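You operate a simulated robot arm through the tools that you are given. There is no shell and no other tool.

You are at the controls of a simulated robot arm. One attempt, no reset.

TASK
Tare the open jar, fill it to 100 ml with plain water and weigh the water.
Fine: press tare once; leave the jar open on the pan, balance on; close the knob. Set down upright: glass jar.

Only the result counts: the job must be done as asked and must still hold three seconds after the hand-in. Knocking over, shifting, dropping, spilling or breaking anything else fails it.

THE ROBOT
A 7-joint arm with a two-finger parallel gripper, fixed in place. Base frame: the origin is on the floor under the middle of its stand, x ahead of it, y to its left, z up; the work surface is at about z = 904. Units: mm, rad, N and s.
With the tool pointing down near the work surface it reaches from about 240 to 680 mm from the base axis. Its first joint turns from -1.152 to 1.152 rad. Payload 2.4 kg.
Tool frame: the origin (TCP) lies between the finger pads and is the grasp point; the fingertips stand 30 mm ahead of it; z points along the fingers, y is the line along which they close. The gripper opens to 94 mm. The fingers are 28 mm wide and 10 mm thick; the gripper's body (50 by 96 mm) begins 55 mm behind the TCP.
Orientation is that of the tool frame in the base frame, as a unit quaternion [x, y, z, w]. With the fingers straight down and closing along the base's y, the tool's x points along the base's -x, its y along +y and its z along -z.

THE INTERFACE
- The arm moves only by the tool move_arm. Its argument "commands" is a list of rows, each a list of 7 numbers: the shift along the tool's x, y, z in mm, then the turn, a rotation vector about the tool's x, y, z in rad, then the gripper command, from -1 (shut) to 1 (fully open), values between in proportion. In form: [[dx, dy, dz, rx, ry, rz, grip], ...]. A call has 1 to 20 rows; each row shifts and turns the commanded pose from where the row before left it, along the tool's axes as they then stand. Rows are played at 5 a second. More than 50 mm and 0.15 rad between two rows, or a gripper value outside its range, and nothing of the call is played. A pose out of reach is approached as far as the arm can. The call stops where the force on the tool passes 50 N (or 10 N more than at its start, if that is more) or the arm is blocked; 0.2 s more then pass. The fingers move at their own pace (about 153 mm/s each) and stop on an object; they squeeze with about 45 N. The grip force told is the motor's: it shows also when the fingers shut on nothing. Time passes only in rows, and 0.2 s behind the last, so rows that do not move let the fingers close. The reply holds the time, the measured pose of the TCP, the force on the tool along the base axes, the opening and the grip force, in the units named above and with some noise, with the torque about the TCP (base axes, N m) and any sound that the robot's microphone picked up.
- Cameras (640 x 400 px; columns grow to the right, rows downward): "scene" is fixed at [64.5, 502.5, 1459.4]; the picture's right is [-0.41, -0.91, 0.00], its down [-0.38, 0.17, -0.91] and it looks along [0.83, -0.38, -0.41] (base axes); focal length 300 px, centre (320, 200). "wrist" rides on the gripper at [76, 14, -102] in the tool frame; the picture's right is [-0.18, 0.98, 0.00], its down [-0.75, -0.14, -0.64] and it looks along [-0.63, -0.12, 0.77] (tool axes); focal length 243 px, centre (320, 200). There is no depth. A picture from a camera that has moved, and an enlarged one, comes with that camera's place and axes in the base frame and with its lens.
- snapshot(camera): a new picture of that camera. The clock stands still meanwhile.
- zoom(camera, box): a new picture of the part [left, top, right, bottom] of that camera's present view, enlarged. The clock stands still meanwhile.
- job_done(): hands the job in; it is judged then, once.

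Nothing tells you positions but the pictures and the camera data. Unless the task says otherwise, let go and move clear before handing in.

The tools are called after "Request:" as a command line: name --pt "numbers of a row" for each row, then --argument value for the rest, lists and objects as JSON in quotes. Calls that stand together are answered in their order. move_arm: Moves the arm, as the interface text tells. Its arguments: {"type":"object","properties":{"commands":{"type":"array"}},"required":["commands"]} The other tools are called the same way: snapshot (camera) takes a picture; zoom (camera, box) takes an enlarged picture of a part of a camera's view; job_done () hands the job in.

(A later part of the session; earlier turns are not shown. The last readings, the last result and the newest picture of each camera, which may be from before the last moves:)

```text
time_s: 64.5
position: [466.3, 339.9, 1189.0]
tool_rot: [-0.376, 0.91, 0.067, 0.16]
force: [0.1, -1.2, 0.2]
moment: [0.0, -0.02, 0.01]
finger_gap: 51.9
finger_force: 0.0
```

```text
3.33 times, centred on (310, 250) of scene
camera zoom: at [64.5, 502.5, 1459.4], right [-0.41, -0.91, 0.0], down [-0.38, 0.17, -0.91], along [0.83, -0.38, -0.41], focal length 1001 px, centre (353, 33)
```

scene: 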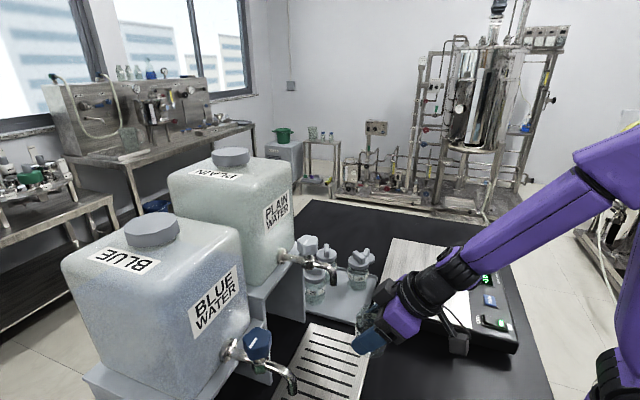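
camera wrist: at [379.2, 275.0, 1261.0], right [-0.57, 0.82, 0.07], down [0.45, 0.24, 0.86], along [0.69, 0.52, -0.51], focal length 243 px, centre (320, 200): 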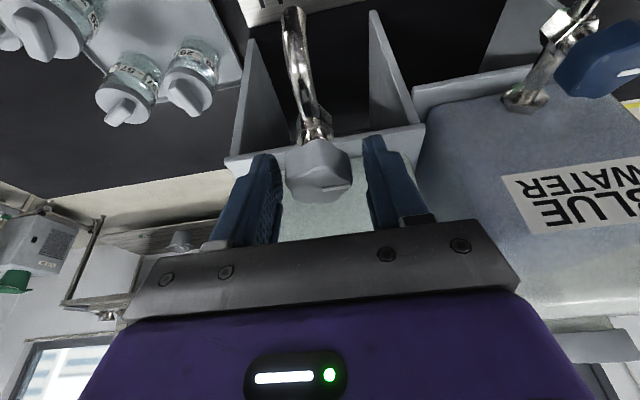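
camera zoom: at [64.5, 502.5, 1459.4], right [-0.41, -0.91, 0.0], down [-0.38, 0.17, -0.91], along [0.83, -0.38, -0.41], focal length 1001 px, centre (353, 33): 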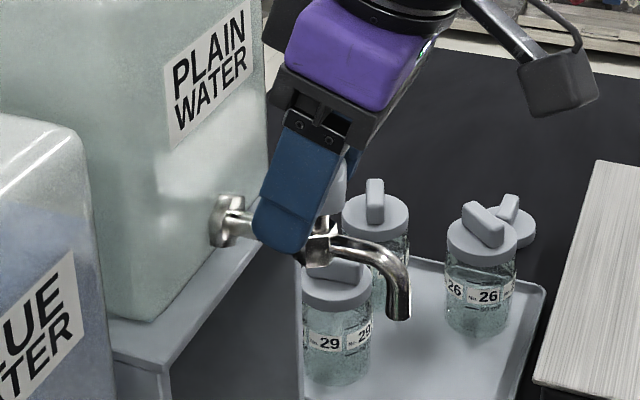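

Request:
move_arm --pt "-1 0 -2.8 0 0 0 0.0" --pt "0 0 0 0 0 0 -0.15" --pt "0 0 0 0 0 0 -0.25" --pt "0 0 0 0 0 0 -0.4" --pt "0 0 0 0 0 0 -0.6"

Request:
snapshot --camera "wrist"

Request:
zoom --camera "scene" --box '[250, 190, 370, 310]'

```text
time_s: 65.7
position: [465.4, 337.5, 1191.7]
tool_rot: [-0.376, 0.911, 0.066, 0.16]
force: [3.1, -3.0, 0.4]
moment: [-0.38, -0.11, -0.01]
finger_gap: 34.3
finger_force: 45.0
```

```text
taken
camera wrist: at [379.2, 273.7, 1264.0], right [-0.57, 0.82, 0.06], down [0.45, 0.24, 0.86], along [0.69, 0.52, -0.51], focal length 243 px, centre (320, 200)
```

wrist: 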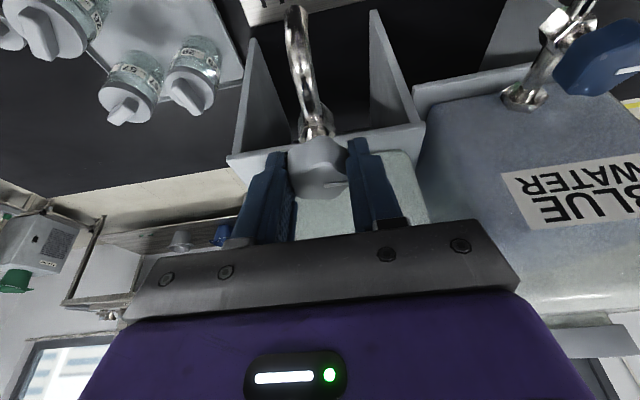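

```text
3.33 times, centred on (310, 250) of scene
camera zoom: at [64.6, 502.4, 1459.4], right [-0.41, -0.91, 0.0], down [-0.38, 0.17, -0.91], along [0.83, -0.38, -0.41], focal length 1001 px, centre (353, 33)
```

zoom: 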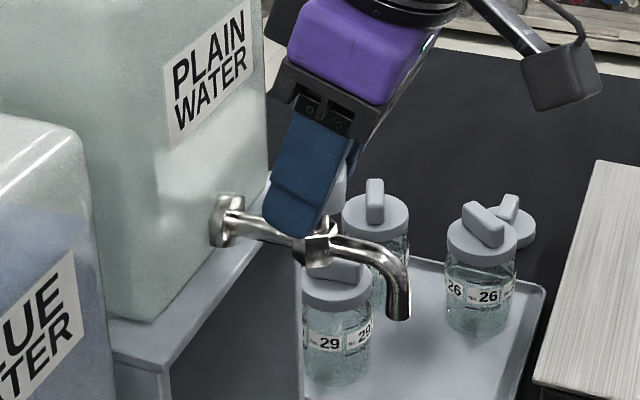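

The knob is gripped with a 34.3 mm gap. I'll try a small counter-clockwise turn and watch the torque, the sound and the spout.

Request:
move_arm --pt "0 -0.3 0 -0.017 0 -0.047 -0.6" --pt "0 -0.3 0 -0.017 0 -0.047 -0.6"

Request:
zoom --camera "scene" --box '[280, 220, 400, 380]'

```text
time_s: 66.3
position: [464.9, 337.8, 1191.5]
tool_rot: [-0.421, 0.89, 0.075, 0.158]
force: [10.0, 0.8, 1.9]
moment: [-1.06, 0.41, -0.1]
finger_gap: 34.2
finger_force: 44.7
```

```text
2.50 times, centred on (340, 300) of scene
camera zoom: at [64.9, 502.5, 1459.4], right [-0.41, -0.91, 0.0], down [-0.38, 0.17, -0.91], along [0.83, -0.38, -0.41], focal length 751 px, centre (270, -50)
```

zoom: 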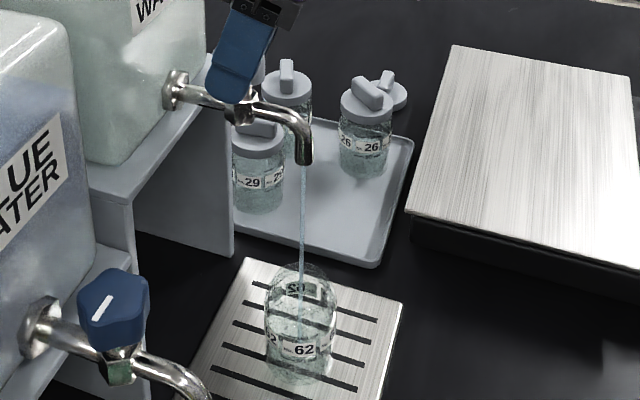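

It opens counter-clockwise, and a thin stream is falling into the jar. I'll hold here and measure the flow rate.

Request:
move_arm --pt "0 0 0 0 0 0 -0.6" --pt "0 0 0 0 0 0 -0.6" --pt "0 0 0 0 0 0 -0.6" --pt "0 0 0 0 0 0 -0.6" --pt "0 0 0 0 0 0 -0.6"

Request:
zoom --camera "scene" --box '[325, 300, 375, 360]'

Request:
zoom --camera "scene" --box '[280, 220, 400, 380]'

```text
time_s: 67.5
position: [466.5, 338.4, 1191.0]
tool_rot: [-0.421, 0.89, 0.075, 0.157]
force: [13.1, 0.1, 0.5]
moment: [-0.2, -0.56, -0.02]
finger_gap: 34.2
finger_force: 45.4
```

```text
6.67 times, centred on (350, 330) of scene
camera zoom: at [65.0, 502.5, 1459.4], right [-0.41, -0.91, 0.0], down [-0.38, 0.17, -0.91], along [0.83, -0.38, -0.42], focal length 2003 px, centre (120, -667)
```

zoom: 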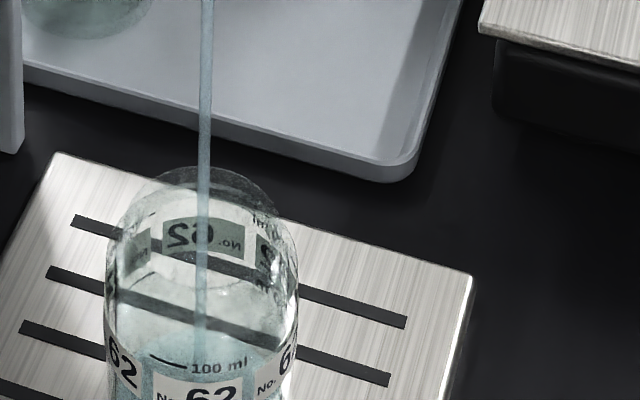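

```text
2.50 times, centred on (340, 300) of scene
camera zoom: at [65.0, 502.5, 1459.4], right [-0.41, -0.91, 0.0], down [-0.38, 0.17, -0.91], along [0.83, -0.38, -0.42], focal length 751 px, centre (270, -50)
```

zoom: 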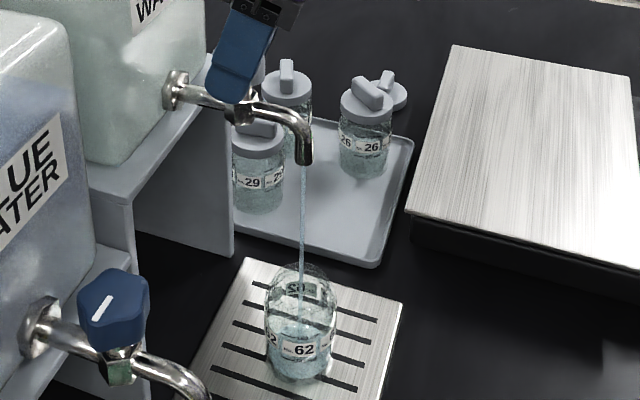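

Request:
zoom --camera "scene" --box '[315, 320, 375, 385]'

```text
6.15 times, centred on (345, 352) of scene
camera zoom: at [65.0, 502.5, 1459.4], right [-0.41, -0.91, 0.0], down [-0.38, 0.17, -0.91], along [0.83, -0.38, -0.42], focal length 1849 px, centre (166, -738)
```

zoom: 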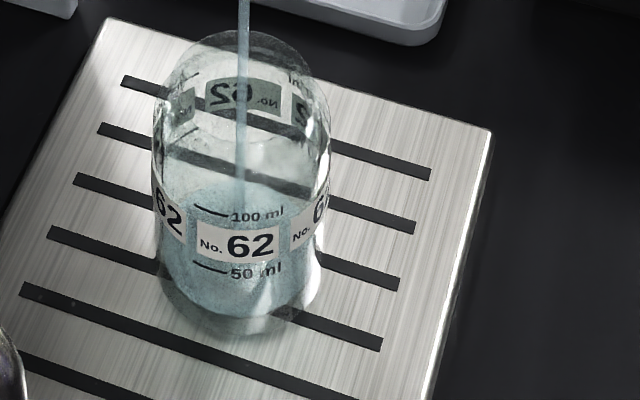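

Request:
move_arm --pt "0 0 0 0 0 0 -0.6" --pt "0 0 0 0 0 0 -0.6" --pt "0 0 0 0 0 0 -0.6" --pt "0 0 0 0 0 0 -0.6"

Request:
zoom --camera "scene" --box '[315, 320, 375, 385]'

```text
time_s: 68.5
position: [466.5, 338.0, 1192.3]
tool_rot: [-0.42, 0.89, 0.075, 0.158]
force: [15.4, 0.4, 2.3]
moment: [-0.08, -0.54, -0.04]
finger_gap: 34.2
finger_force: 44.8
```

```text
6.15 times, centred on (345, 352) of scene
camera zoom: at [65.0, 502.4, 1459.4], right [-0.41, -0.91, 0.0], down [-0.38, 0.17, -0.91], along [0.83, -0.38, -0.42], focal length 1849 px, centre (166, -738)
```

zoom: 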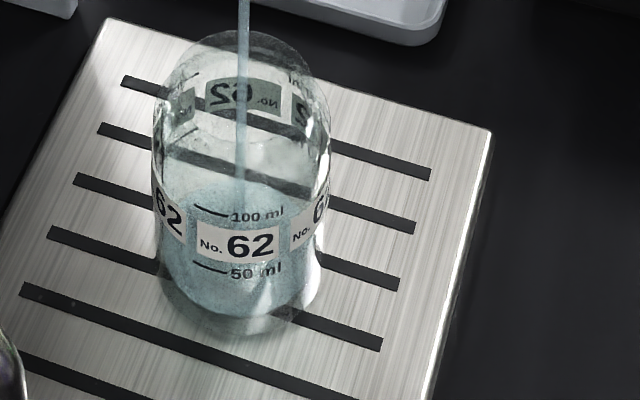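

Request:
move_arm --pt "0 0 0 0 0 0 -0.6" --pt "0 0 0 0 0 0 -0.6" --pt "0 0 0 0 0 0 -0.6" --pt "0 0 0 0 0 0 -0.6" --pt "0 0 0 0 0 0 -0.6" --pt "0 0 0 0 0 0 -0.6" --pt "0 0 0 0 0 0 -0.6" --pt "0 0 0 0 0 0 -0.6" --pt "0 0 0 0 0 0 -0.6" --pt "0 0 0 0 0 0 -0.6"

Request:
zoom --camera "scene" --box '[315, 320, 375, 385]'

```text
time_s: 70.7
position: [464.2, 338.5, 1192.4]
tool_rot: [-0.421, 0.89, 0.076, 0.158]
force: [18.5, -0.9, 7.7]
moment: [-0.35, -0.15, -0.07]
finger_gap: 34.2
finger_force: 45.3
```

```text
6.15 times, centred on (345, 352) of scene
camera zoom: at [65.0, 502.4, 1459.4], right [-0.41, -0.91, 0.0], down [-0.38, 0.17, -0.91], along [0.83, -0.38, -0.42], focal length 1849 px, centre (166, -738)
```

zoom: 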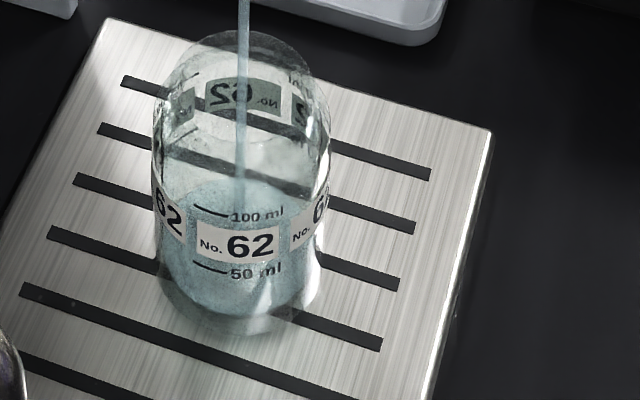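

Request:
move_arm --pt "-0.9 -1.2 0.3 0 0 0 -0.6" --pt "0 0 0 0 0 0 -0.6" --pt "0 0 0 0 0 0 -0.6" --pt "0 0 0 0 0 0 -0.6" --pt "0 0 0 0 0 0 -0.6" --pt "0 0 0 0 0 0 -0.6" --pt "0 0 0 0 0 0 -0.6" --pt "0 0 0 0 0 0 -0.6" --pt "0 0 0 0 0 0 -0.6" --pt "0 0 0 0 0 0 -0.6"

Request:
zoom --camera "scene" --box '[315, 320, 375, 385]'

```text
time_s: 72.9
position: [465.5, 337.5, 1192.3]
tool_rot: [-0.421, 0.89, 0.075, 0.156]
force: [-2.8, -5.7, 18.8]
moment: [-1.07, 0.42, -0.04]
finger_gap: 34.4
finger_force: 44.7
```

```text
6.15 times, centred on (345, 352) of scene
camera zoom: at [64.1, 502.1, 1459.6], right [-0.41, -0.91, 0.0], down [-0.38, 0.17, -0.91], along [0.83, -0.38, -0.41], focal length 1849 px, centre (166, -738)
```

zoom: 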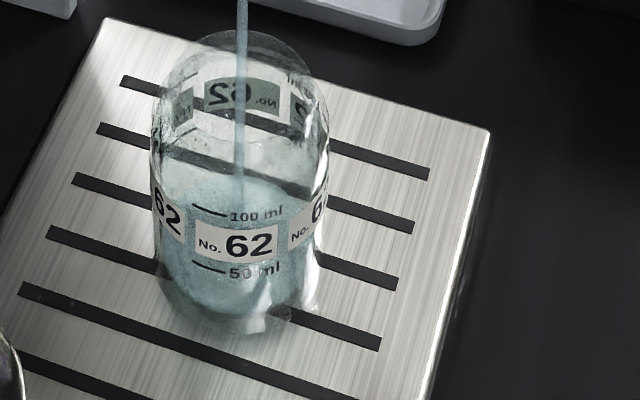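

Force is slowly building while I hold the knob, so I'll open the fingers a little around it and let the water run.

Request:
move_arm --pt "0 0 0 0 0 0 0.0" --pt "0 0 0 0 0 0 0.0"

Request:
zoom --camera "scene" --box '[325, 325, 365, 380]'

Request:
zoom --camera "wrist" --box '[240, 100, 400, 220]'

```text
time_s: 73.5
position: [466.2, 338.7, 1191.5]
tool_rot: [-0.421, 0.891, 0.075, 0.155]
force: [-0.2, 0.2, 0.1]
moment: [0.0, 0.0, -0.02]
finger_gap: 46.9
finger_force: 0.0
```

```text
7.27 times, centred on (345, 352) of scene
camera zoom: at [64.5, 502.5, 1459.4], right [-0.41, -0.91, 0.0], down [-0.38, 0.17, -0.91], along [0.83, -0.38, -0.41], focal length 2185 px, centre (138, -909)
```

zoom: 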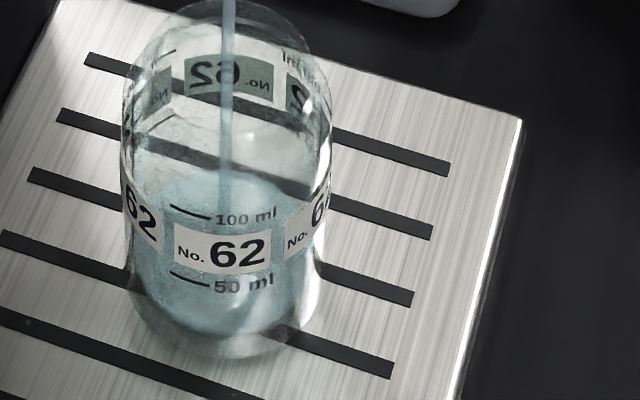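

```text
3.33 times, centred on (320, 160) of wrist
camera zoom: at [387.0, 265.4, 1263.0], right [-0.65, 0.76, 0.07], down [0.42, 0.29, 0.86], along [0.63, 0.59, -0.51], focal length 809 px, centre (320, 333)
```

zoom: 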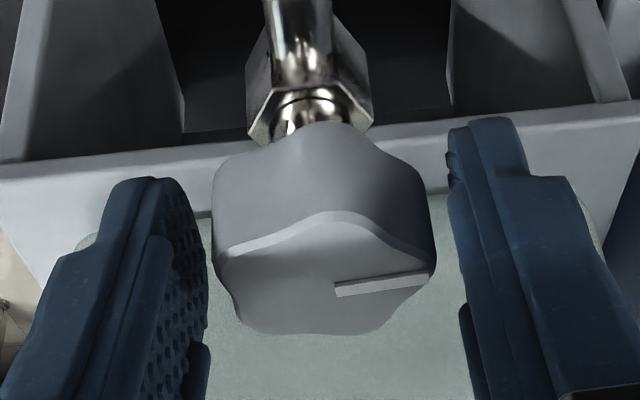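

Request:
move_arm --pt "0 0 0 0 0 0 0.0" --pt "0 0 0 0 0 0 0.0" --pt "0 0 0 0 0 0 0.0" --pt "0 0 0 0 0 0 0.0" --pt "0 0 0 0 0 0 0.0" --pt "0 0 0 0 0 0 0.0" --pt "0 0 0 0 0 0 0.0" --pt "0 0 0 0 0 0 0.0" --pt "0 0 0 0 0 0 0.0" --pt "0 0 0 0 0 0 0.0" --pt "0 0 0 0 0 0 0.0" --pt "0 0 0 0 0 0 0.0" --pt "0 0 0 0 0 0 0.0" --pt "0 0 0 0 0 0 0.0" --pt "0 0 0 0 0 0 0.0"

Request:
zoom --camera "scene" --box '[325, 325, 365, 380]'

```text
time_s: 76.7
position: [466.9, 337.9, 1191.5]
tool_rot: [-0.421, 0.89, 0.075, 0.157]
force: [0.2, 0.2, -0.2]
moment: [0.01, -0.02, -0.02]
finger_gap: 46.9
finger_force: 0.0
```

```text
7.27 times, centred on (345, 352) of scene
camera zoom: at [64.5, 502.5, 1459.4], right [-0.41, -0.91, 0.0], down [-0.38, 0.17, -0.91], along [0.83, -0.38, -0.41], focal length 2185 px, centre (138, -909)
```

zoom: 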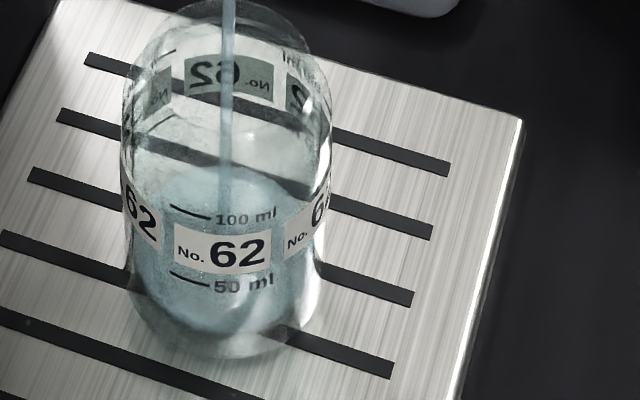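

The flow is about 1.6 ml/s and the level is near 17 ml by the marks. I'll keep waiting and read the level now and then.

Request:
move_arm --pt "0 0 0 0 0 0 0.0" --pt "0 0 0 0 0 0 0.0" --pt "0 0 0 0 0 0 0.0" --pt "0 0 0 0 0 0 0.0" --pt "0 0 0 0 0 0 0.0" --pt "0 0 0 0 0 0 0.0" --pt "0 0 0 0 0 0 0.0" --pt "0 0 0 0 0 0 0.0" --pt "0 0 0 0 0 0 0.0" --pt "0 0 0 0 0 0 0.0" --pt "0 0 0 0 0 0 0.0" --pt "0 0 0 0 0 0 0.0" --pt "0 0 0 0 0 0 0.0" --pt "0 0 0 0 0 0 0.0" --pt "0 0 0 0 0 0 0.0" --pt "0 0 0 0 0 0 0.0" --pt "0 0 0 0 0 0 0.0" --pt "0 0 0 0 0 0 0.0" --pt "0 0 0 0 0 0 0.0" --pt "0 0 0 0 0 0 0.0"

Request:
zoom --camera "scene" --box '[325, 325, 365, 380]'

```text
time_s: 80.9
position: [466.3, 337.4, 1192.4]
tool_rot: [-0.42, 0.89, 0.075, 0.157]
force: [0.4, 0.1, -0.1]
moment: [-0.02, 0.04, 0.02]
finger_gap: 47.0
finger_force: 0.1
```

```text
7.27 times, centred on (345, 352) of scene
camera zoom: at [64.5, 502.5, 1459.4], right [-0.41, -0.91, 0.0], down [-0.38, 0.17, -0.91], along [0.83, -0.38, -0.41], focal length 2185 px, centre (138, -909)
```

zoom: 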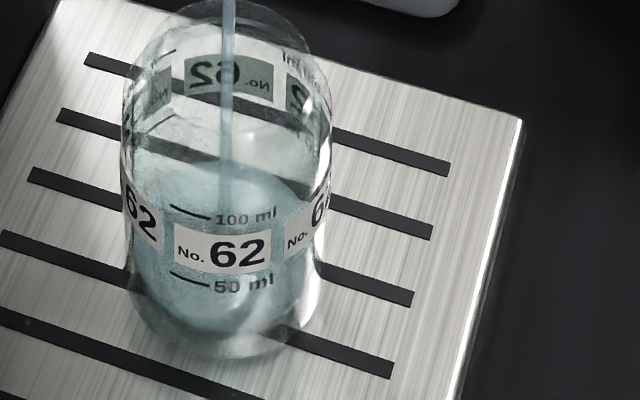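

The flow is slower than I estimated, so I'll re-grip and open the knob a bit further.

Request:
move_arm --pt "0 0 0 0 0 0 -0.2" --pt "0 0 0 0 0 0 -0.6" --pt "0 0 0 0 0 0 -0.6" --pt "0 -0.3 0 -0.0205 0 -0.0564 -0.6" --pt "0 -0.3 0 -0.0205 0 -0.0564 -0.6" --pt "0 0 0 0 0 0 -0.6"

Request:
zoom --camera "scene" --box '[325, 325, 365, 380]'

Request:
zoom --camera "scene" --box '[280, 220, 400, 380]'

```text
time_s: 82.3
position: [465.7, 337.7, 1192.3]
tool_rot: [-0.475, 0.863, 0.084, 0.153]
force: [-4.4, 4.1, -2.8]
moment: [0.13, -0.63, 0.05]
finger_gap: 33.9
finger_force: 45.0
```

```text
7.27 times, centred on (345, 352) of scene
camera zoom: at [64.4, 502.6, 1459.4], right [-0.41, -0.91, 0.0], down [-0.38, 0.17, -0.91], along [0.83, -0.38, -0.41], focal length 2185 px, centre (138, -909)
```

zoom: 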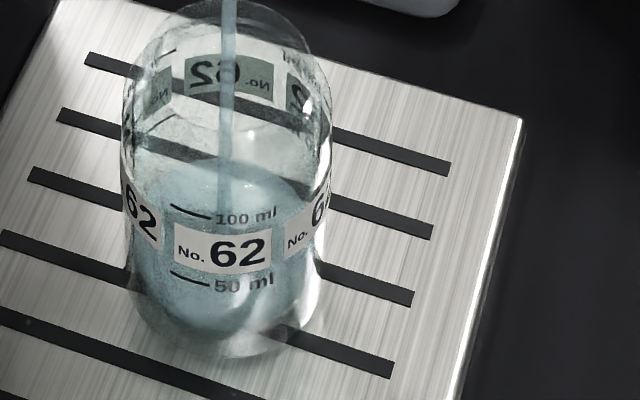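

```text
2.50 times, centred on (340, 300) of scene
camera zoom: at [64.4, 502.6, 1459.4], right [-0.41, -0.91, 0.0], down [-0.38, 0.17, -0.91], along [0.83, -0.38, -0.41], focal length 751 px, centre (270, -50)
```

zoom: 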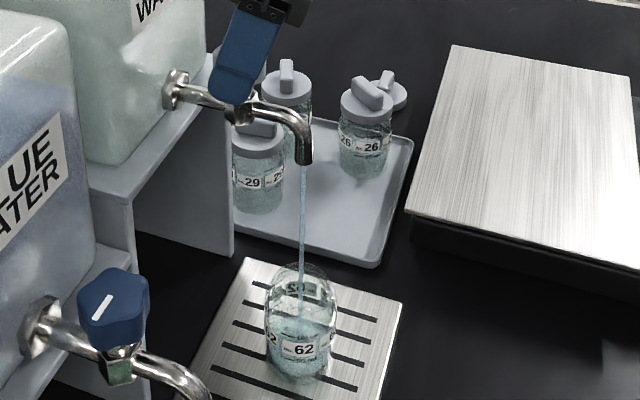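

Request:
move_arm --pt "0 0 0 0 0 0 0.0" --pt "0 0 0 0 0 0 0.0" --pt "0 0 0 0 0 0 0.0" --pt "0 0 0 0 0 0 0.0" --pt "0 0 0 0 0 0 0.0" --pt "0 0 0 0 0 0 0.0" --pt "0 0 0 0 0 0 0.0" --pt "0 0 0 0 0 0 0.0" --pt "0 0 0 0 0 0 0.0" --pt "0 0 0 0 0 0 0.0" --pt "0 0 0 0 0 0 0.0" --pt "0 0 0 0 0 0 0.0" --pt "0 0 0 0 0 0 0.0" --pt "0 0 0 0 0 0 0.0"

Request:
zoom --camera "scene" --box '[325, 325, 365, 380]'

```text
time_s: 85.3
position: [467.4, 337.3, 1190.8]
tool_rot: [-0.473, 0.863, 0.085, 0.153]
force: [0.9, 0.0, 0.3]
moment: [0.0, -0.01, 0.02]
finger_gap: 46.8
finger_force: 0.0
```

```text
7.27 times, centred on (345, 352) of scene
camera zoom: at [64.5, 502.5, 1459.4], right [-0.41, -0.91, 0.0], down [-0.38, 0.17, -0.91], along [0.83, -0.38, -0.41], focal length 2185 px, centre (138, -909)
```

zoom: 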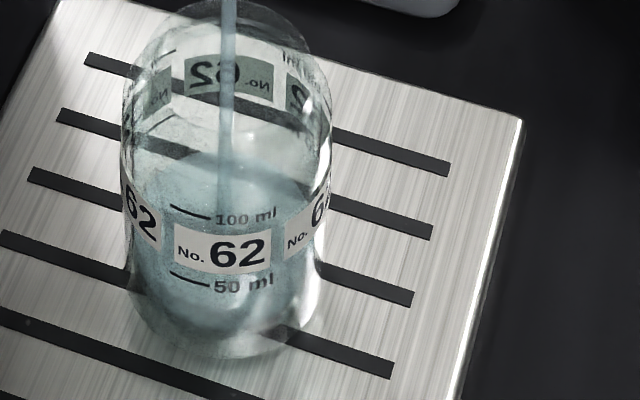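

Request:
move_arm --pt "0 0 0 0 0 0 -0.2" --pt "0 0 0 0 0 0 -0.6" --pt "0 0 0 0 0 0 -0.6" --pt "0 -0.5 0 -0.0342 0 -0.094 -0.6" --pt "0 -0.5 0 -0.0342 0 -0.094 -0.6" --pt "0 -0.5 0 -0.0342 0 -0.094 -0.6" --pt "0 0 0 0 0 0 -0.6"

Request:
zoom --camera "scene" --box '[325, 325, 365, 380]'

Request:
zoom --camera "scene" --box '[260, 200, 380, 320]'

```text
time_s: 86.9
position: [468.3, 337.3, 1191.1]
tool_rot: [-0.599, 0.782, 0.106, 0.138]
force: [-1.3, 6.8, -1.0]
moment: [-0.87, -0.09, 0.09]
finger_gap: 34.0
finger_force: 45.4
```

```text
7.27 times, centred on (345, 352) of scene
camera zoom: at [64.4, 502.7, 1459.3], right [-0.41, -0.91, 0.0], down [-0.38, 0.17, -0.91], along [0.83, -0.38, -0.41], focal length 2185 px, centre (138, -909)
```

zoom: 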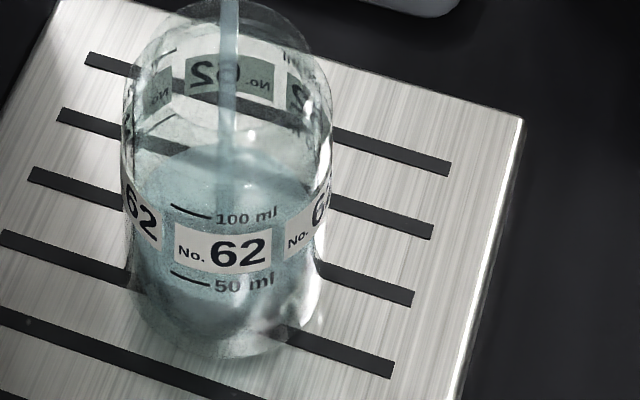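

```text
3.33 times, centred on (320, 260) of scene
camera zoom: at [64.4, 502.7, 1459.3], right [-0.41, -0.91, 0.0], down [-0.38, 0.17, -0.91], along [0.83, -0.38, -0.41], focal length 1001 px, centre (320, 0)
```

zoom: 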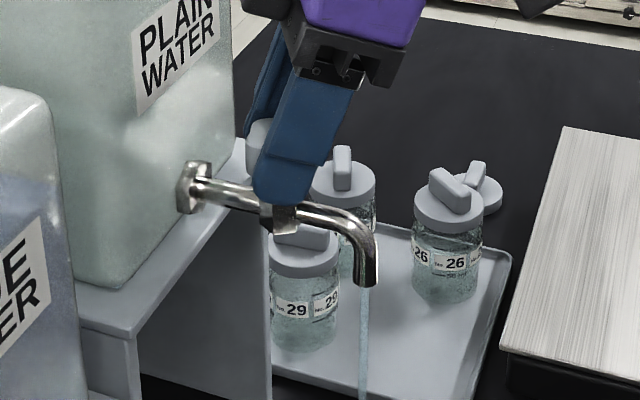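

Request:
move_arm --pt "0 0 0 0 0 0 0.0" --pt "0 0 0 0 0 0 0.0" --pt "0 0 0 0 0 0 0.0" --pt "0 0 0 0 0 0 0.0" --pt "0 0 0 0 0 0 0.0" --pt "0 0 0 0 0 0 0.0" --pt "0 0 0 0 0 0 0.0" --pt "0 0 0 0 0 0 0.0" --pt "0 0 0 0 0 0 0.0"

Request:
zoom --camera "scene" --box '[325, 325, 365, 380]'

```text
time_s: 88.9
position: [467.1, 336.4, 1191.8]
tool_rot: [-0.598, 0.782, 0.106, 0.138]
force: [0.6, 0.2, -0.1]
moment: [0.0, 0.01, 0.0]
finger_gap: 46.9
finger_force: 0.0
```

```text
7.27 times, centred on (345, 352) of scene
camera zoom: at [64.5, 502.5, 1459.4], right [-0.41, -0.91, 0.0], down [-0.38, 0.17, -0.91], along [0.83, -0.38, -0.41], focal length 2185 px, centre (138, -909)
```

zoom: 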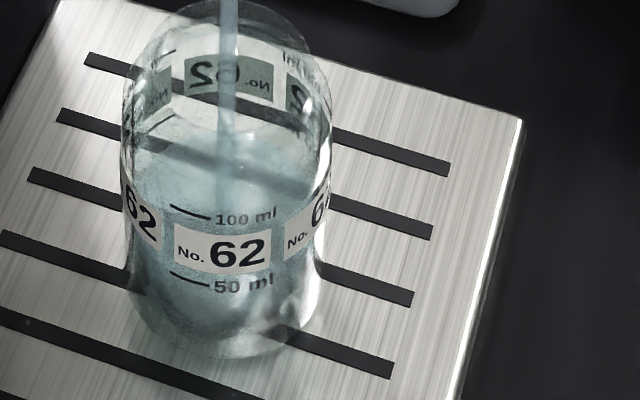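

Now it's roughly 7 ml/s and about 48 ml. I'll wait 2 s more and read again.

Request:
move_arm --pt "0 0 0 0 0 0 0.0" --pt "0 0 0 0 0 0 0.0" --pt "0 0 0 0 0 0 0.0" --pt "0 0 0 0 0 0 0.0" --pt "0 0 0 0 0 0 0.0" --pt "0 0 0 0 0 0 0.0" --pt "0 0 0 0 0 0 0.0" --pt "0 0 0 0 0 0 0.0" --pt "0 0 0 0 0 0 0.0"

Request:
zoom --camera "scene" --box '[325, 325, 365, 380]'

```text
time_s: 90.9
position: [467.3, 336.4, 1192.1]
tool_rot: [-0.597, 0.783, 0.106, 0.138]
force: [0.3, -0.5, 0.1]
moment: [-0.02, 0.0, -0.02]
finger_gap: 47.0
finger_force: 0.1
```

```text
7.27 times, centred on (345, 352) of scene
camera zoom: at [64.5, 502.5, 1459.4], right [-0.41, -0.91, 0.0], down [-0.38, 0.17, -0.91], along [0.83, -0.38, -0.41], focal length 2185 px, centre (138, -909)
```

zoom: 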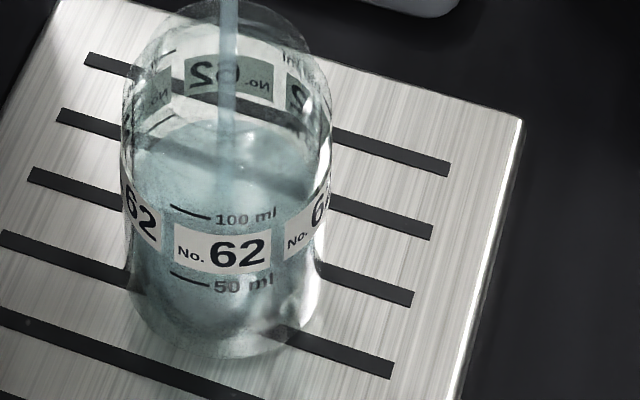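

Request:
zoom --camera "scene" --box '[338, 325, 378, 350]'

Request:
zoom --camera "scene" --box '[338, 345, 378, 370]'

```text
16.00 times, centred on (358, 338) of scene
camera zoom: at [64.5, 502.5, 1459.4], right [-0.41, -0.91, 0.0], down [-0.38, 0.17, -0.91], along [0.83, -0.38, -0.41], focal length 4806 px, centre (-288, -2000)
```

zoom: 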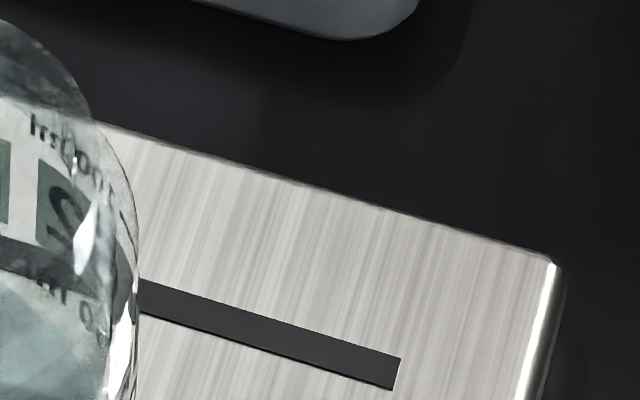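

```text
16.00 times, centred on (358, 358) of scene
camera zoom: at [64.5, 502.5, 1459.4], right [-0.41, -0.91, 0.0], down [-0.38, 0.17, -0.91], along [0.83, -0.38, -0.41], focal length 4806 px, centre (-288, -2320)
```

zoom: 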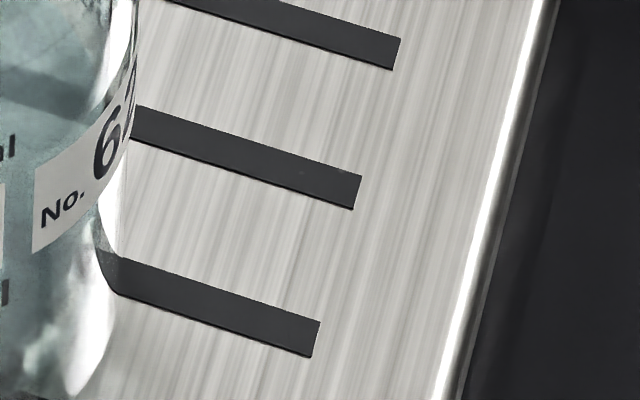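

Request:
zoom --camera "scene" --box '[312, 325, 352, 350]'

Request:
zoom --camera "scene" --box '[312, 348, 352, 373]'

```text
16.00 times, centred on (332, 338) of scene
camera zoom: at [64.5, 502.5, 1459.4], right [-0.41, -0.91, 0.0], down [-0.38, 0.17, -0.91], along [0.83, -0.38, -0.41], focal length 4806 px, centre (128, -2000)
```

zoom: 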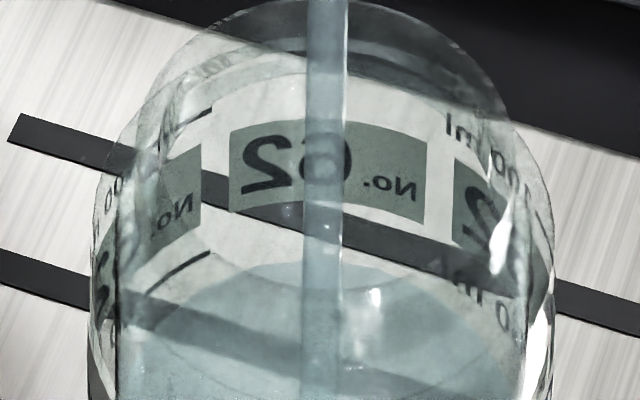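

```text
16.00 times, centred on (332, 360) of scene
camera zoom: at [64.5, 502.5, 1459.4], right [-0.41, -0.91, 0.0], down [-0.38, 0.17, -0.91], along [0.83, -0.38, -0.41], focal length 4806 px, centre (128, -2368)
```

zoom: 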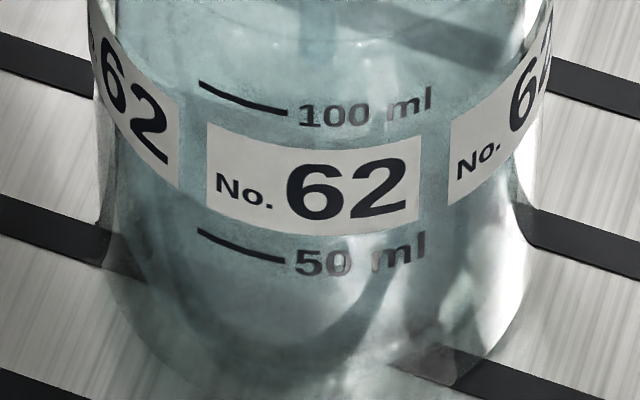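

The 16x view shows the surface clearly. It sits just under the 50 ml mark on the back wall, about 46 ml. I'll wait a known interval and measure the rate.

Request:
move_arm --pt "0 0 0 0 0 0 0.0" --pt "0 0 0 0 0 0 0.0" --pt "0 0 0 0 0 0 0.0" --pt "0 0 0 0 0 0 0.0" --pt "0 0 0 0 0 0 0.0" --pt "0 0 0 0 0 0 0.0" --pt "0 0 0 0 0 0 0.0" --pt "0 0 0 0 0 0 0.0" --pt "0 0 0 0 0 0 0.0"

Request:
zoom --camera "scene" --box '[312, 325, 352, 350]'

```text
time_s: 92.9
position: [467.7, 336.6, 1191.9]
tool_rot: [-0.597, 0.783, 0.106, 0.137]
force: [0.0, -0.2, -1.0]
moment: [-0.03, 0.0, -0.01]
finger_gap: 46.9
finger_force: 0.1
```

```text
16.00 times, centred on (332, 338) of scene
camera zoom: at [64.5, 502.5, 1459.4], right [-0.41, -0.91, 0.0], down [-0.38, 0.17, -0.91], along [0.83, -0.38, -0.41], focal length 4806 px, centre (128, -2000)
```

zoom: 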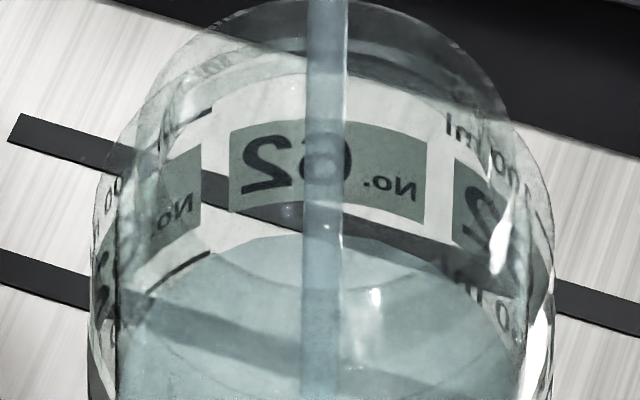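

Request:
move_arm --pt "0 0 0 0 0 0 0.0" --pt "0 0 0 0 0 0 0.0" --pt "0 0 0 0 0 0 0.0" --pt "0 0 0 0 0 0 0.0" --pt "0 0 0 0 0 0 0.0" --pt "0 0 0 0 0 0 0.0" --pt "0 0 0 0 0 0 0.0" --pt "0 0 0 0 0 0 0.0" --pt "0 0 0 0 0 0 0.0" --pt "0 0 0 0 0 0 0.0" --pt "0 0 0 0 0 0 0.0" --pt "0 0 0 0 0 0 0.0" --pt "0 0 0 0 0 0 0.0" --pt "0 0 0 0 0 0 0.0"

Request:
zoom --camera "scene" --box '[312, 325, 352, 350]'

Request:
zoom --camera "scene" --box '[312, 348, 352, 373]'

```text
time_s: 95.9
position: [468.0, 336.9, 1191.9]
tool_rot: [-0.597, 0.783, 0.106, 0.137]
force: [-0.1, -0.8, 0.0]
moment: [0.02, 0.02, -0.01]
finger_gap: 47.0
finger_force: 0.0
```

```text
16.00 times, centred on (332, 338) of scene
camera zoom: at [64.5, 502.5, 1459.4], right [-0.41, -0.91, 0.0], down [-0.38, 0.17, -0.91], along [0.83, -0.38, -0.41], focal length 4806 px, centre (128, -2000)
```

zoom: 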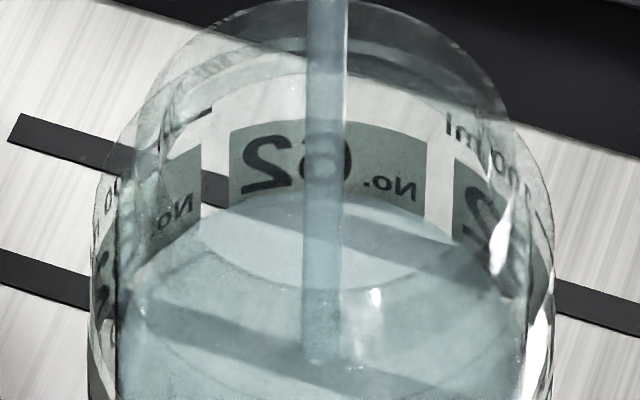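

```text
16.00 times, centred on (332, 360) of scene
camera zoom: at [64.5, 502.5, 1459.4], right [-0.41, -0.91, 0.0], down [-0.38, 0.17, -0.91], along [0.83, -0.38, -0.41], focal length 4806 px, centre (128, -2368)
```

zoom: 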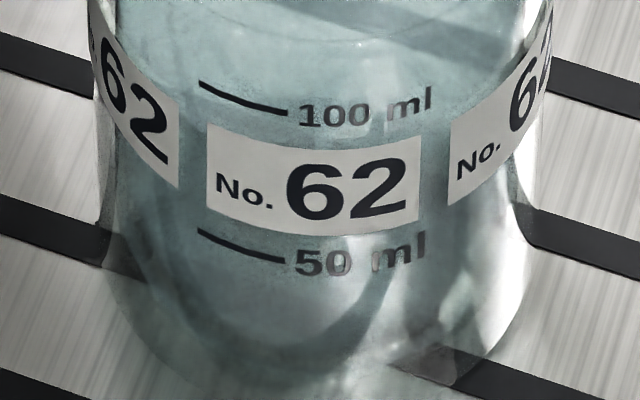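

About 64 ml at 4.8 ml/s. I'll wait 4 s more, then throttle the knob back so I can finish slowly.

Request:
move_arm --pt "0 0 0 0 0 0 0.0" --pt "0 0 0 0 0 0 0.0" --pt "0 0 0 0 0 0 0.0" --pt "0 0 0 0 0 0 0.0" --pt "0 0 0 0 0 0 0.0" --pt "0 0 0 0 0 0 0.0" --pt "0 0 0 0 0 0 0.0" --pt "0 0 0 0 0 0 0.0" --pt "0 0 0 0 0 0 0.0" --pt "0 0 0 0 0 0 0.0" --pt "0 0 0 0 0 0 0.0" --pt "0 0 0 0 0 0 0.0" --pt "0 0 0 0 0 0 0.0" --pt "0 0 0 0 0 0 0.0" --pt "0 0 0 0 0 0 0.0"

Request:
zoom --camera "scene" --box '[312, 325, 352, 350]'

```text
time_s: 99.1
position: [467.1, 336.5, 1191.8]
tool_rot: [-0.597, 0.783, 0.106, 0.138]
force: [0.1, -0.2, -0.6]
moment: [-0.01, 0.03, 0.01]
finger_gap: 47.2
finger_force: 0.2
```

```text
16.00 times, centred on (332, 338) of scene
camera zoom: at [64.5, 502.5, 1459.4], right [-0.41, -0.91, 0.0], down [-0.38, 0.17, -0.91], along [0.83, -0.38, -0.41], focal length 4806 px, centre (128, -2000)
```

zoom: 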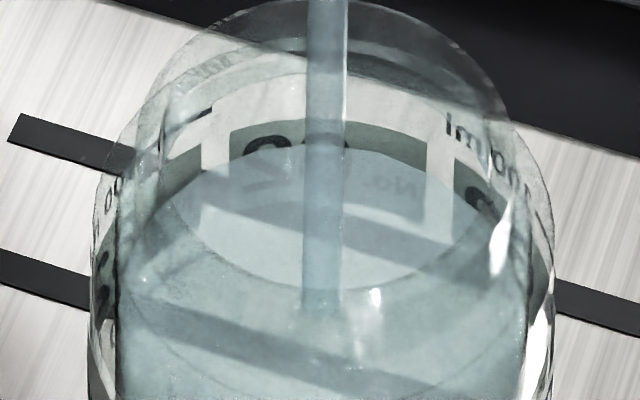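

About 80 ml. I'll grip the knob and turn it most of the way back to throttle the flow.

Request:
move_arm --pt "0 0 0 0 0 0 -0.2" --pt "0 0 0 0 0 0 -0.6" --pt "0 0 0 0 0 0 -0.6" --pt "0 0.6 0 0.04 0 0.11 -0.6" --pt "0 0.6 0 0.04 0 0.11 -0.6" --pt "0 0.6 0 0.04 0 0.11 -0.6"

Request:
zoom --camera "scene" --box '[312, 325, 352, 350]'

Request:
zoom --camera "scene" --box '[312, 338, 352, 363]'

```text
time_s: 100.5
position: [466.0, 337.0, 1192.7]
tool_rot: [-0.451, 0.876, 0.08, 0.153]
force: [-8.0, -4.9, 5.5]
moment: [-0.68, 0.28, 0.06]
finger_gap: 34.6
finger_force: 44.7
```

```text
16.00 times, centred on (332, 338) of scene
camera zoom: at [64.1, 502.3, 1459.5], right [-0.41, -0.91, 0.0], down [-0.38, 0.17, -0.91], along [0.83, -0.38, -0.41], focal length 4806 px, centre (128, -2000)
```

zoom: 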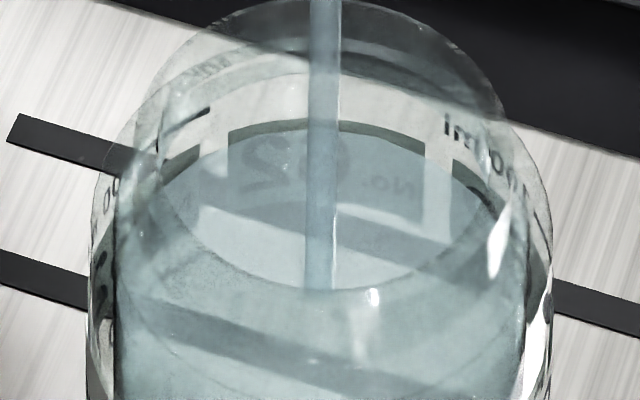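

```text
16.00 times, centred on (332, 350) of scene
camera zoom: at [64.1, 502.3, 1459.5], right [-0.41, -0.91, 0.0], down [-0.38, 0.17, -0.91], along [0.83, -0.38, -0.41], focal length 4806 px, centre (128, -2208)
```

zoom: 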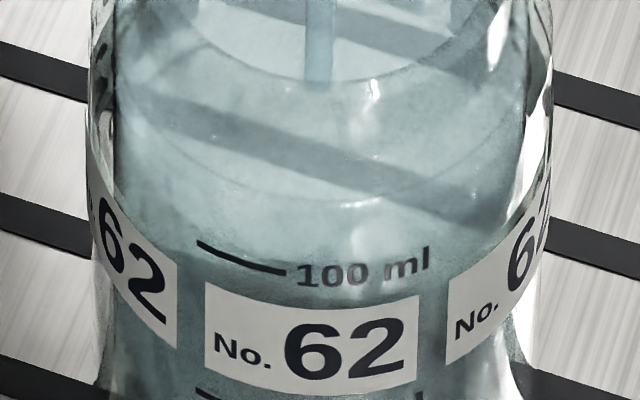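

Request:
move_arm --pt "0 0 0 0 0 0 0.0" --pt "0 0 0 0 0 0 0.0" --pt "0 0 0 0 0 0 0.0" --pt "0 0 0 0 0 0 0.0" --pt "0 0 0 0 0 0 0.0" --pt "0 0 0 0 0 0 0.0" --pt "0 0 0 0 0 0 0.0" --pt "0 0 0 0 0 0 0.0" --pt "0 0 0 0 0 0 0.0"

Request:
zoom --camera "scene" --box '[312, 325, 352, 350]'

Request:
zoom --camera "scene" --box '[312, 338, 352, 363]'

```text
time_s: 102.5
position: [465.9, 338.0, 1192.0]
tool_rot: [-0.452, 0.875, 0.081, 0.154]
force: [0.3, -0.2, 0.1]
moment: [0.0, -0.01, -0.02]
finger_gap: 47.0
finger_force: 0.1
```

```text
16.00 times, centred on (332, 338) of scene
camera zoom: at [64.5, 502.5, 1459.4], right [-0.41, -0.91, 0.0], down [-0.38, 0.17, -0.91], along [0.83, -0.38, -0.41], focal length 4806 px, centre (128, -2000)
```

zoom: 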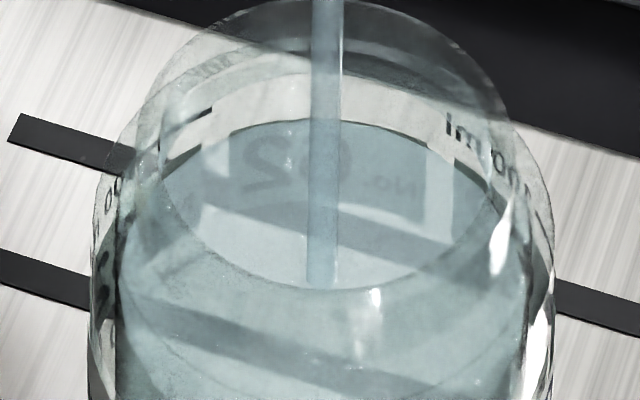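

```text
16.00 times, centred on (332, 350) of scene
camera zoom: at [64.5, 502.5, 1459.4], right [-0.41, -0.91, 0.0], down [-0.38, 0.17, -0.91], along [0.83, -0.38, -0.41], focal length 4806 px, centre (128, -2208)
```

zoom: 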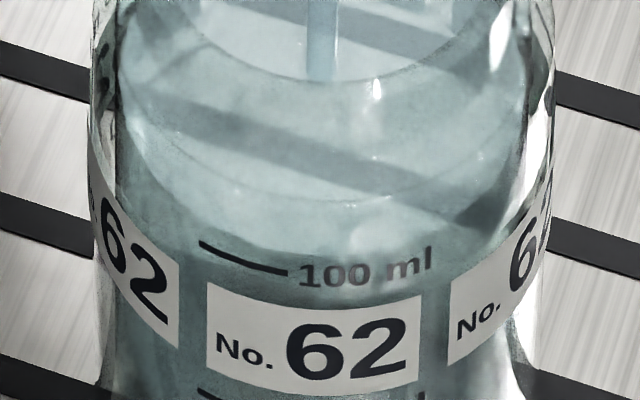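

Request:
zoom --camera "scene" --box '[316, 346, 340, 361]'

Request:
zoom --camera "scene" --box '[318, 328, 342, 343]'

```text
16.00 times, centred on (328, 354) of scene
camera zoom: at [64.5, 502.5, 1459.4], right [-0.41, -0.91, 0.0], down [-0.38, 0.17, -0.91], along [0.83, -0.38, -0.41], focal length 4806 px, centre (192, -2256)
```

zoom: 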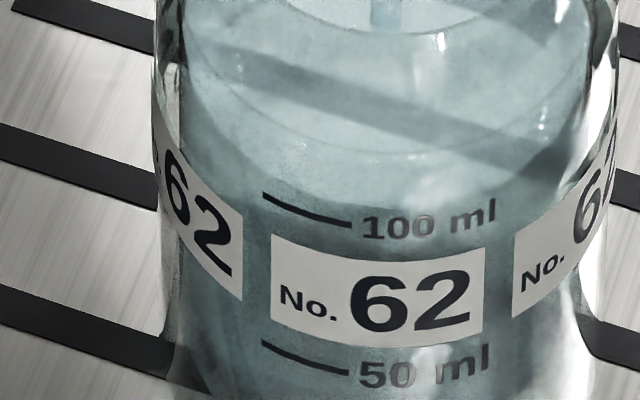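

```text
16.00 times, centred on (330, 336) of scene
camera zoom: at [64.5, 502.5, 1459.4], right [-0.41, -0.91, 0.0], down [-0.38, 0.17, -0.91], along [0.83, -0.38, -0.41], focal length 4806 px, centre (160, -1968)
```

zoom: 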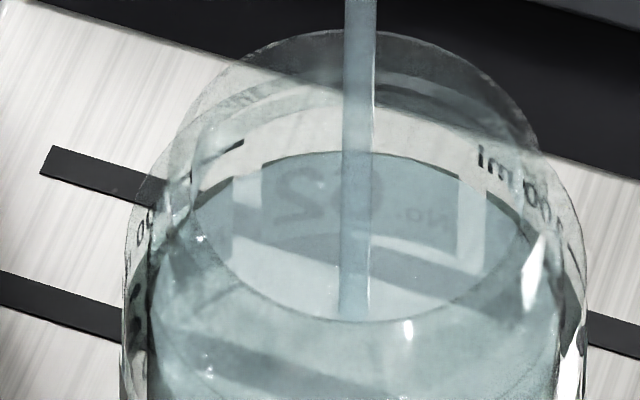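

Working through the geometry (the glass wall is about 3.4 mm thick), I put the true level at about 96 ml. I'll wait half a second more, then grip and close the knob fully.

Request:
move_arm --pt "0 0 0 0 0 0 0.0" --pt "0 0 0 0 0 0 -0.2" --pt "0 0 0 0 0 0 -0.6" --pt "0 0 0 0 0 0 -0.6" --pt "0 0.4 0 0.029 0 0.08 -0.6" --pt "0 0.4 0 0.029 0 0.08 -0.6" --pt "0 0 0 0 0 0 -0.6"

Request:
zoom --camera "scene" --box '[312, 325, 352, 350]'

Request:
zoom --camera "scene" --box '[280, 220, 400, 380]'

```text
time_s: 104.1
position: [465.8, 337.6, 1192.1]
tool_rot: [-0.375, 0.911, 0.067, 0.16]
force: [3.5, 3.0, 3.4]
moment: [-0.91, 0.61, 0.15]
finger_gap: 34.2
finger_force: 44.5
```

```text
16.00 times, centred on (332, 338) of scene
camera zoom: at [64.6, 502.6, 1459.4], right [-0.41, -0.91, 0.0], down [-0.38, 0.17, -0.91], along [0.83, -0.38, -0.41], focal length 4806 px, centre (128, -2000)
```

zoom: 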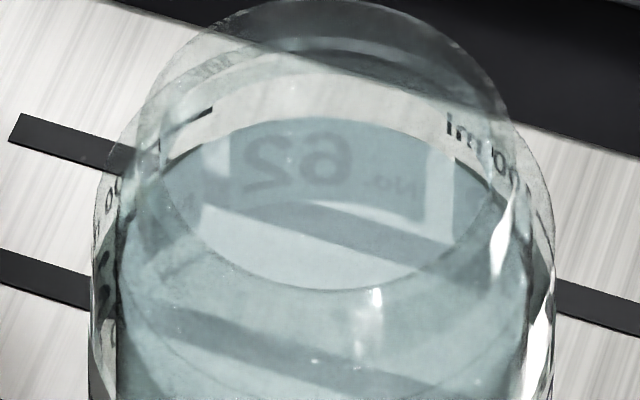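

```text
2.50 times, centred on (340, 300) of scene
camera zoom: at [64.6, 502.6, 1459.4], right [-0.41, -0.91, 0.0], down [-0.38, 0.17, -0.91], along [0.83, -0.38, -0.41], focal length 751 px, centre (270, -50)
```

zoom: 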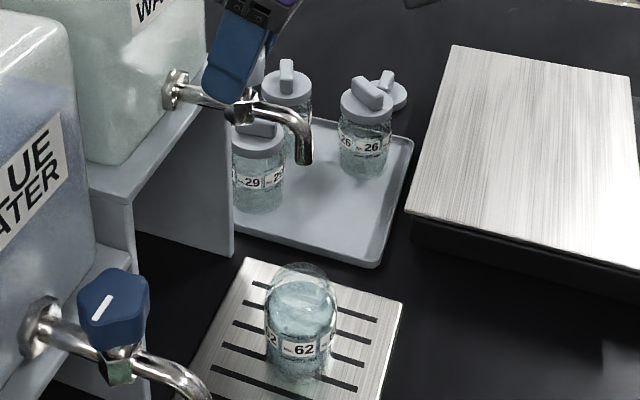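

The stream has stopped and the knob is back at its closed position. I'll read the level once more before letting go.

Request:
zoom --camera "scene" --box '[312, 340, 352, 365]'

Request:
zoom --camera "wrist" --box '[240, 100, 400, 220]'

```text
16.00 times, centred on (332, 352) of scene
camera zoom: at [64.6, 502.6, 1459.4], right [-0.41, -0.91, 0.0], down [-0.38, 0.17, -0.91], along [0.83, -0.38, -0.41], focal length 4806 px, centre (128, -2240)
```

zoom: 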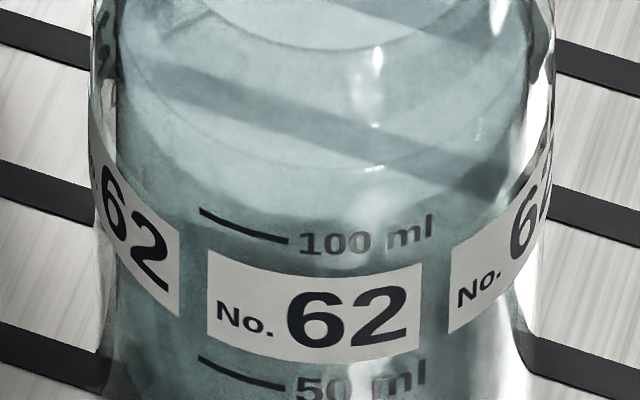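

```text
3.33 times, centred on (320, 160) of wrist
camera zoom: at [379.4, 274.0, 1263.3], right [-0.57, 0.82, 0.06], down [0.45, 0.24, 0.86], along [0.69, 0.52, -0.5], focal length 809 px, centre (320, 333)
```

zoom: 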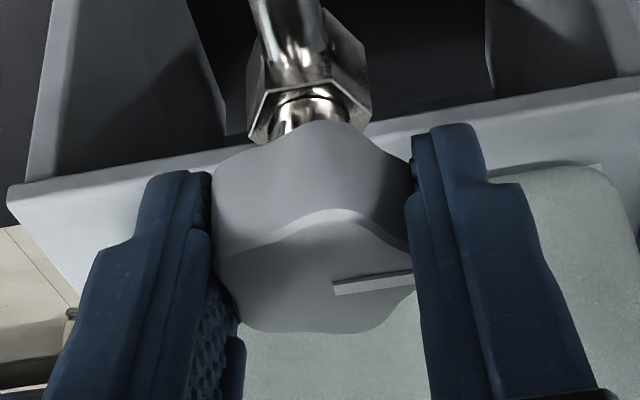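

The back-wall and front-wall readings differ by a few ml because of parallax. I'll let go of the knob, back off, and look at the jar side-on with the wrist camera before deciding whether to top up.

Request:
move_arm --pt "0 0 0 0 0 0 0.0" --pt "0 0 0 0 0 0 0.4" --pt "0 0 -15 0 0 0 0.6" --pt "0 0 -30 0 0 0 0.8" --pt "0 0 -35 0 0 0 1" --pt "0 0 0 0 0 0 1"

Request:
zoom --camera "scene" --box '[260, 200, 400, 380]'

Request:
zoom --camera "wrist" --box '[240, 60, 400, 200]'

```text
time_s: 105.5
position: [446.8, 318.2, 1266.6]
tool_rot: [-0.375, 0.911, 0.066, 0.16]
force: [0.2, 0.3, -0.7]
moment: [0.02, 0.01, 0.01]
finger_gap: 93.8
finger_force: 0.1
```

```text
2.22 times, centred on (330, 290) of scene
camera zoom: at [64.5, 502.5, 1459.4], right [-0.41, -0.91, 0.0], down [-0.38, 0.17, -0.91], along [0.83, -0.38, -0.41], focal length 668 px, centre (298, 0)
```

zoom: 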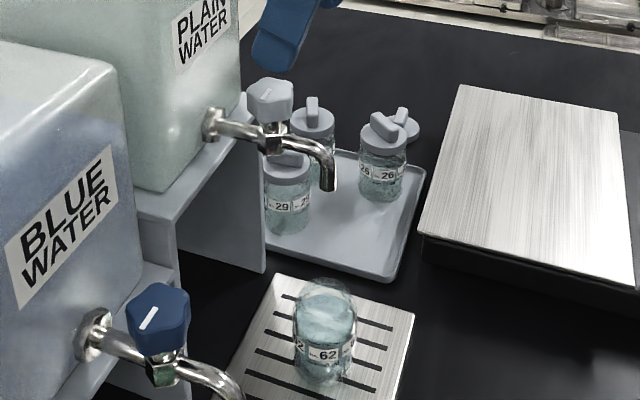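

```text
2.86 times, centred on (320, 130) of wrist
camera zoom: at [360.4, 253.8, 1339.5], right [-0.57, 0.82, 0.06], down [0.45, 0.24, 0.86], along [0.69, 0.52, -0.51], focal length 693 px, centre (320, 400)
```

zoom: 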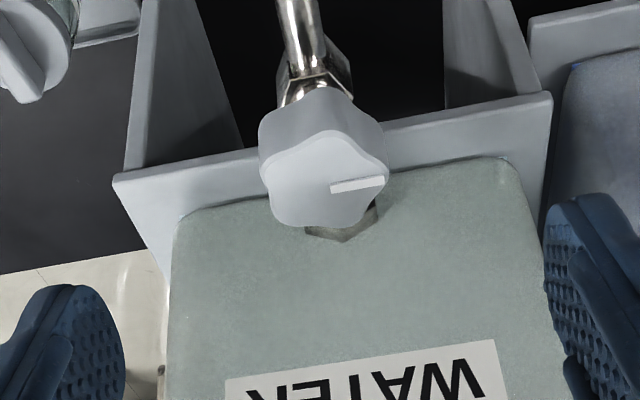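

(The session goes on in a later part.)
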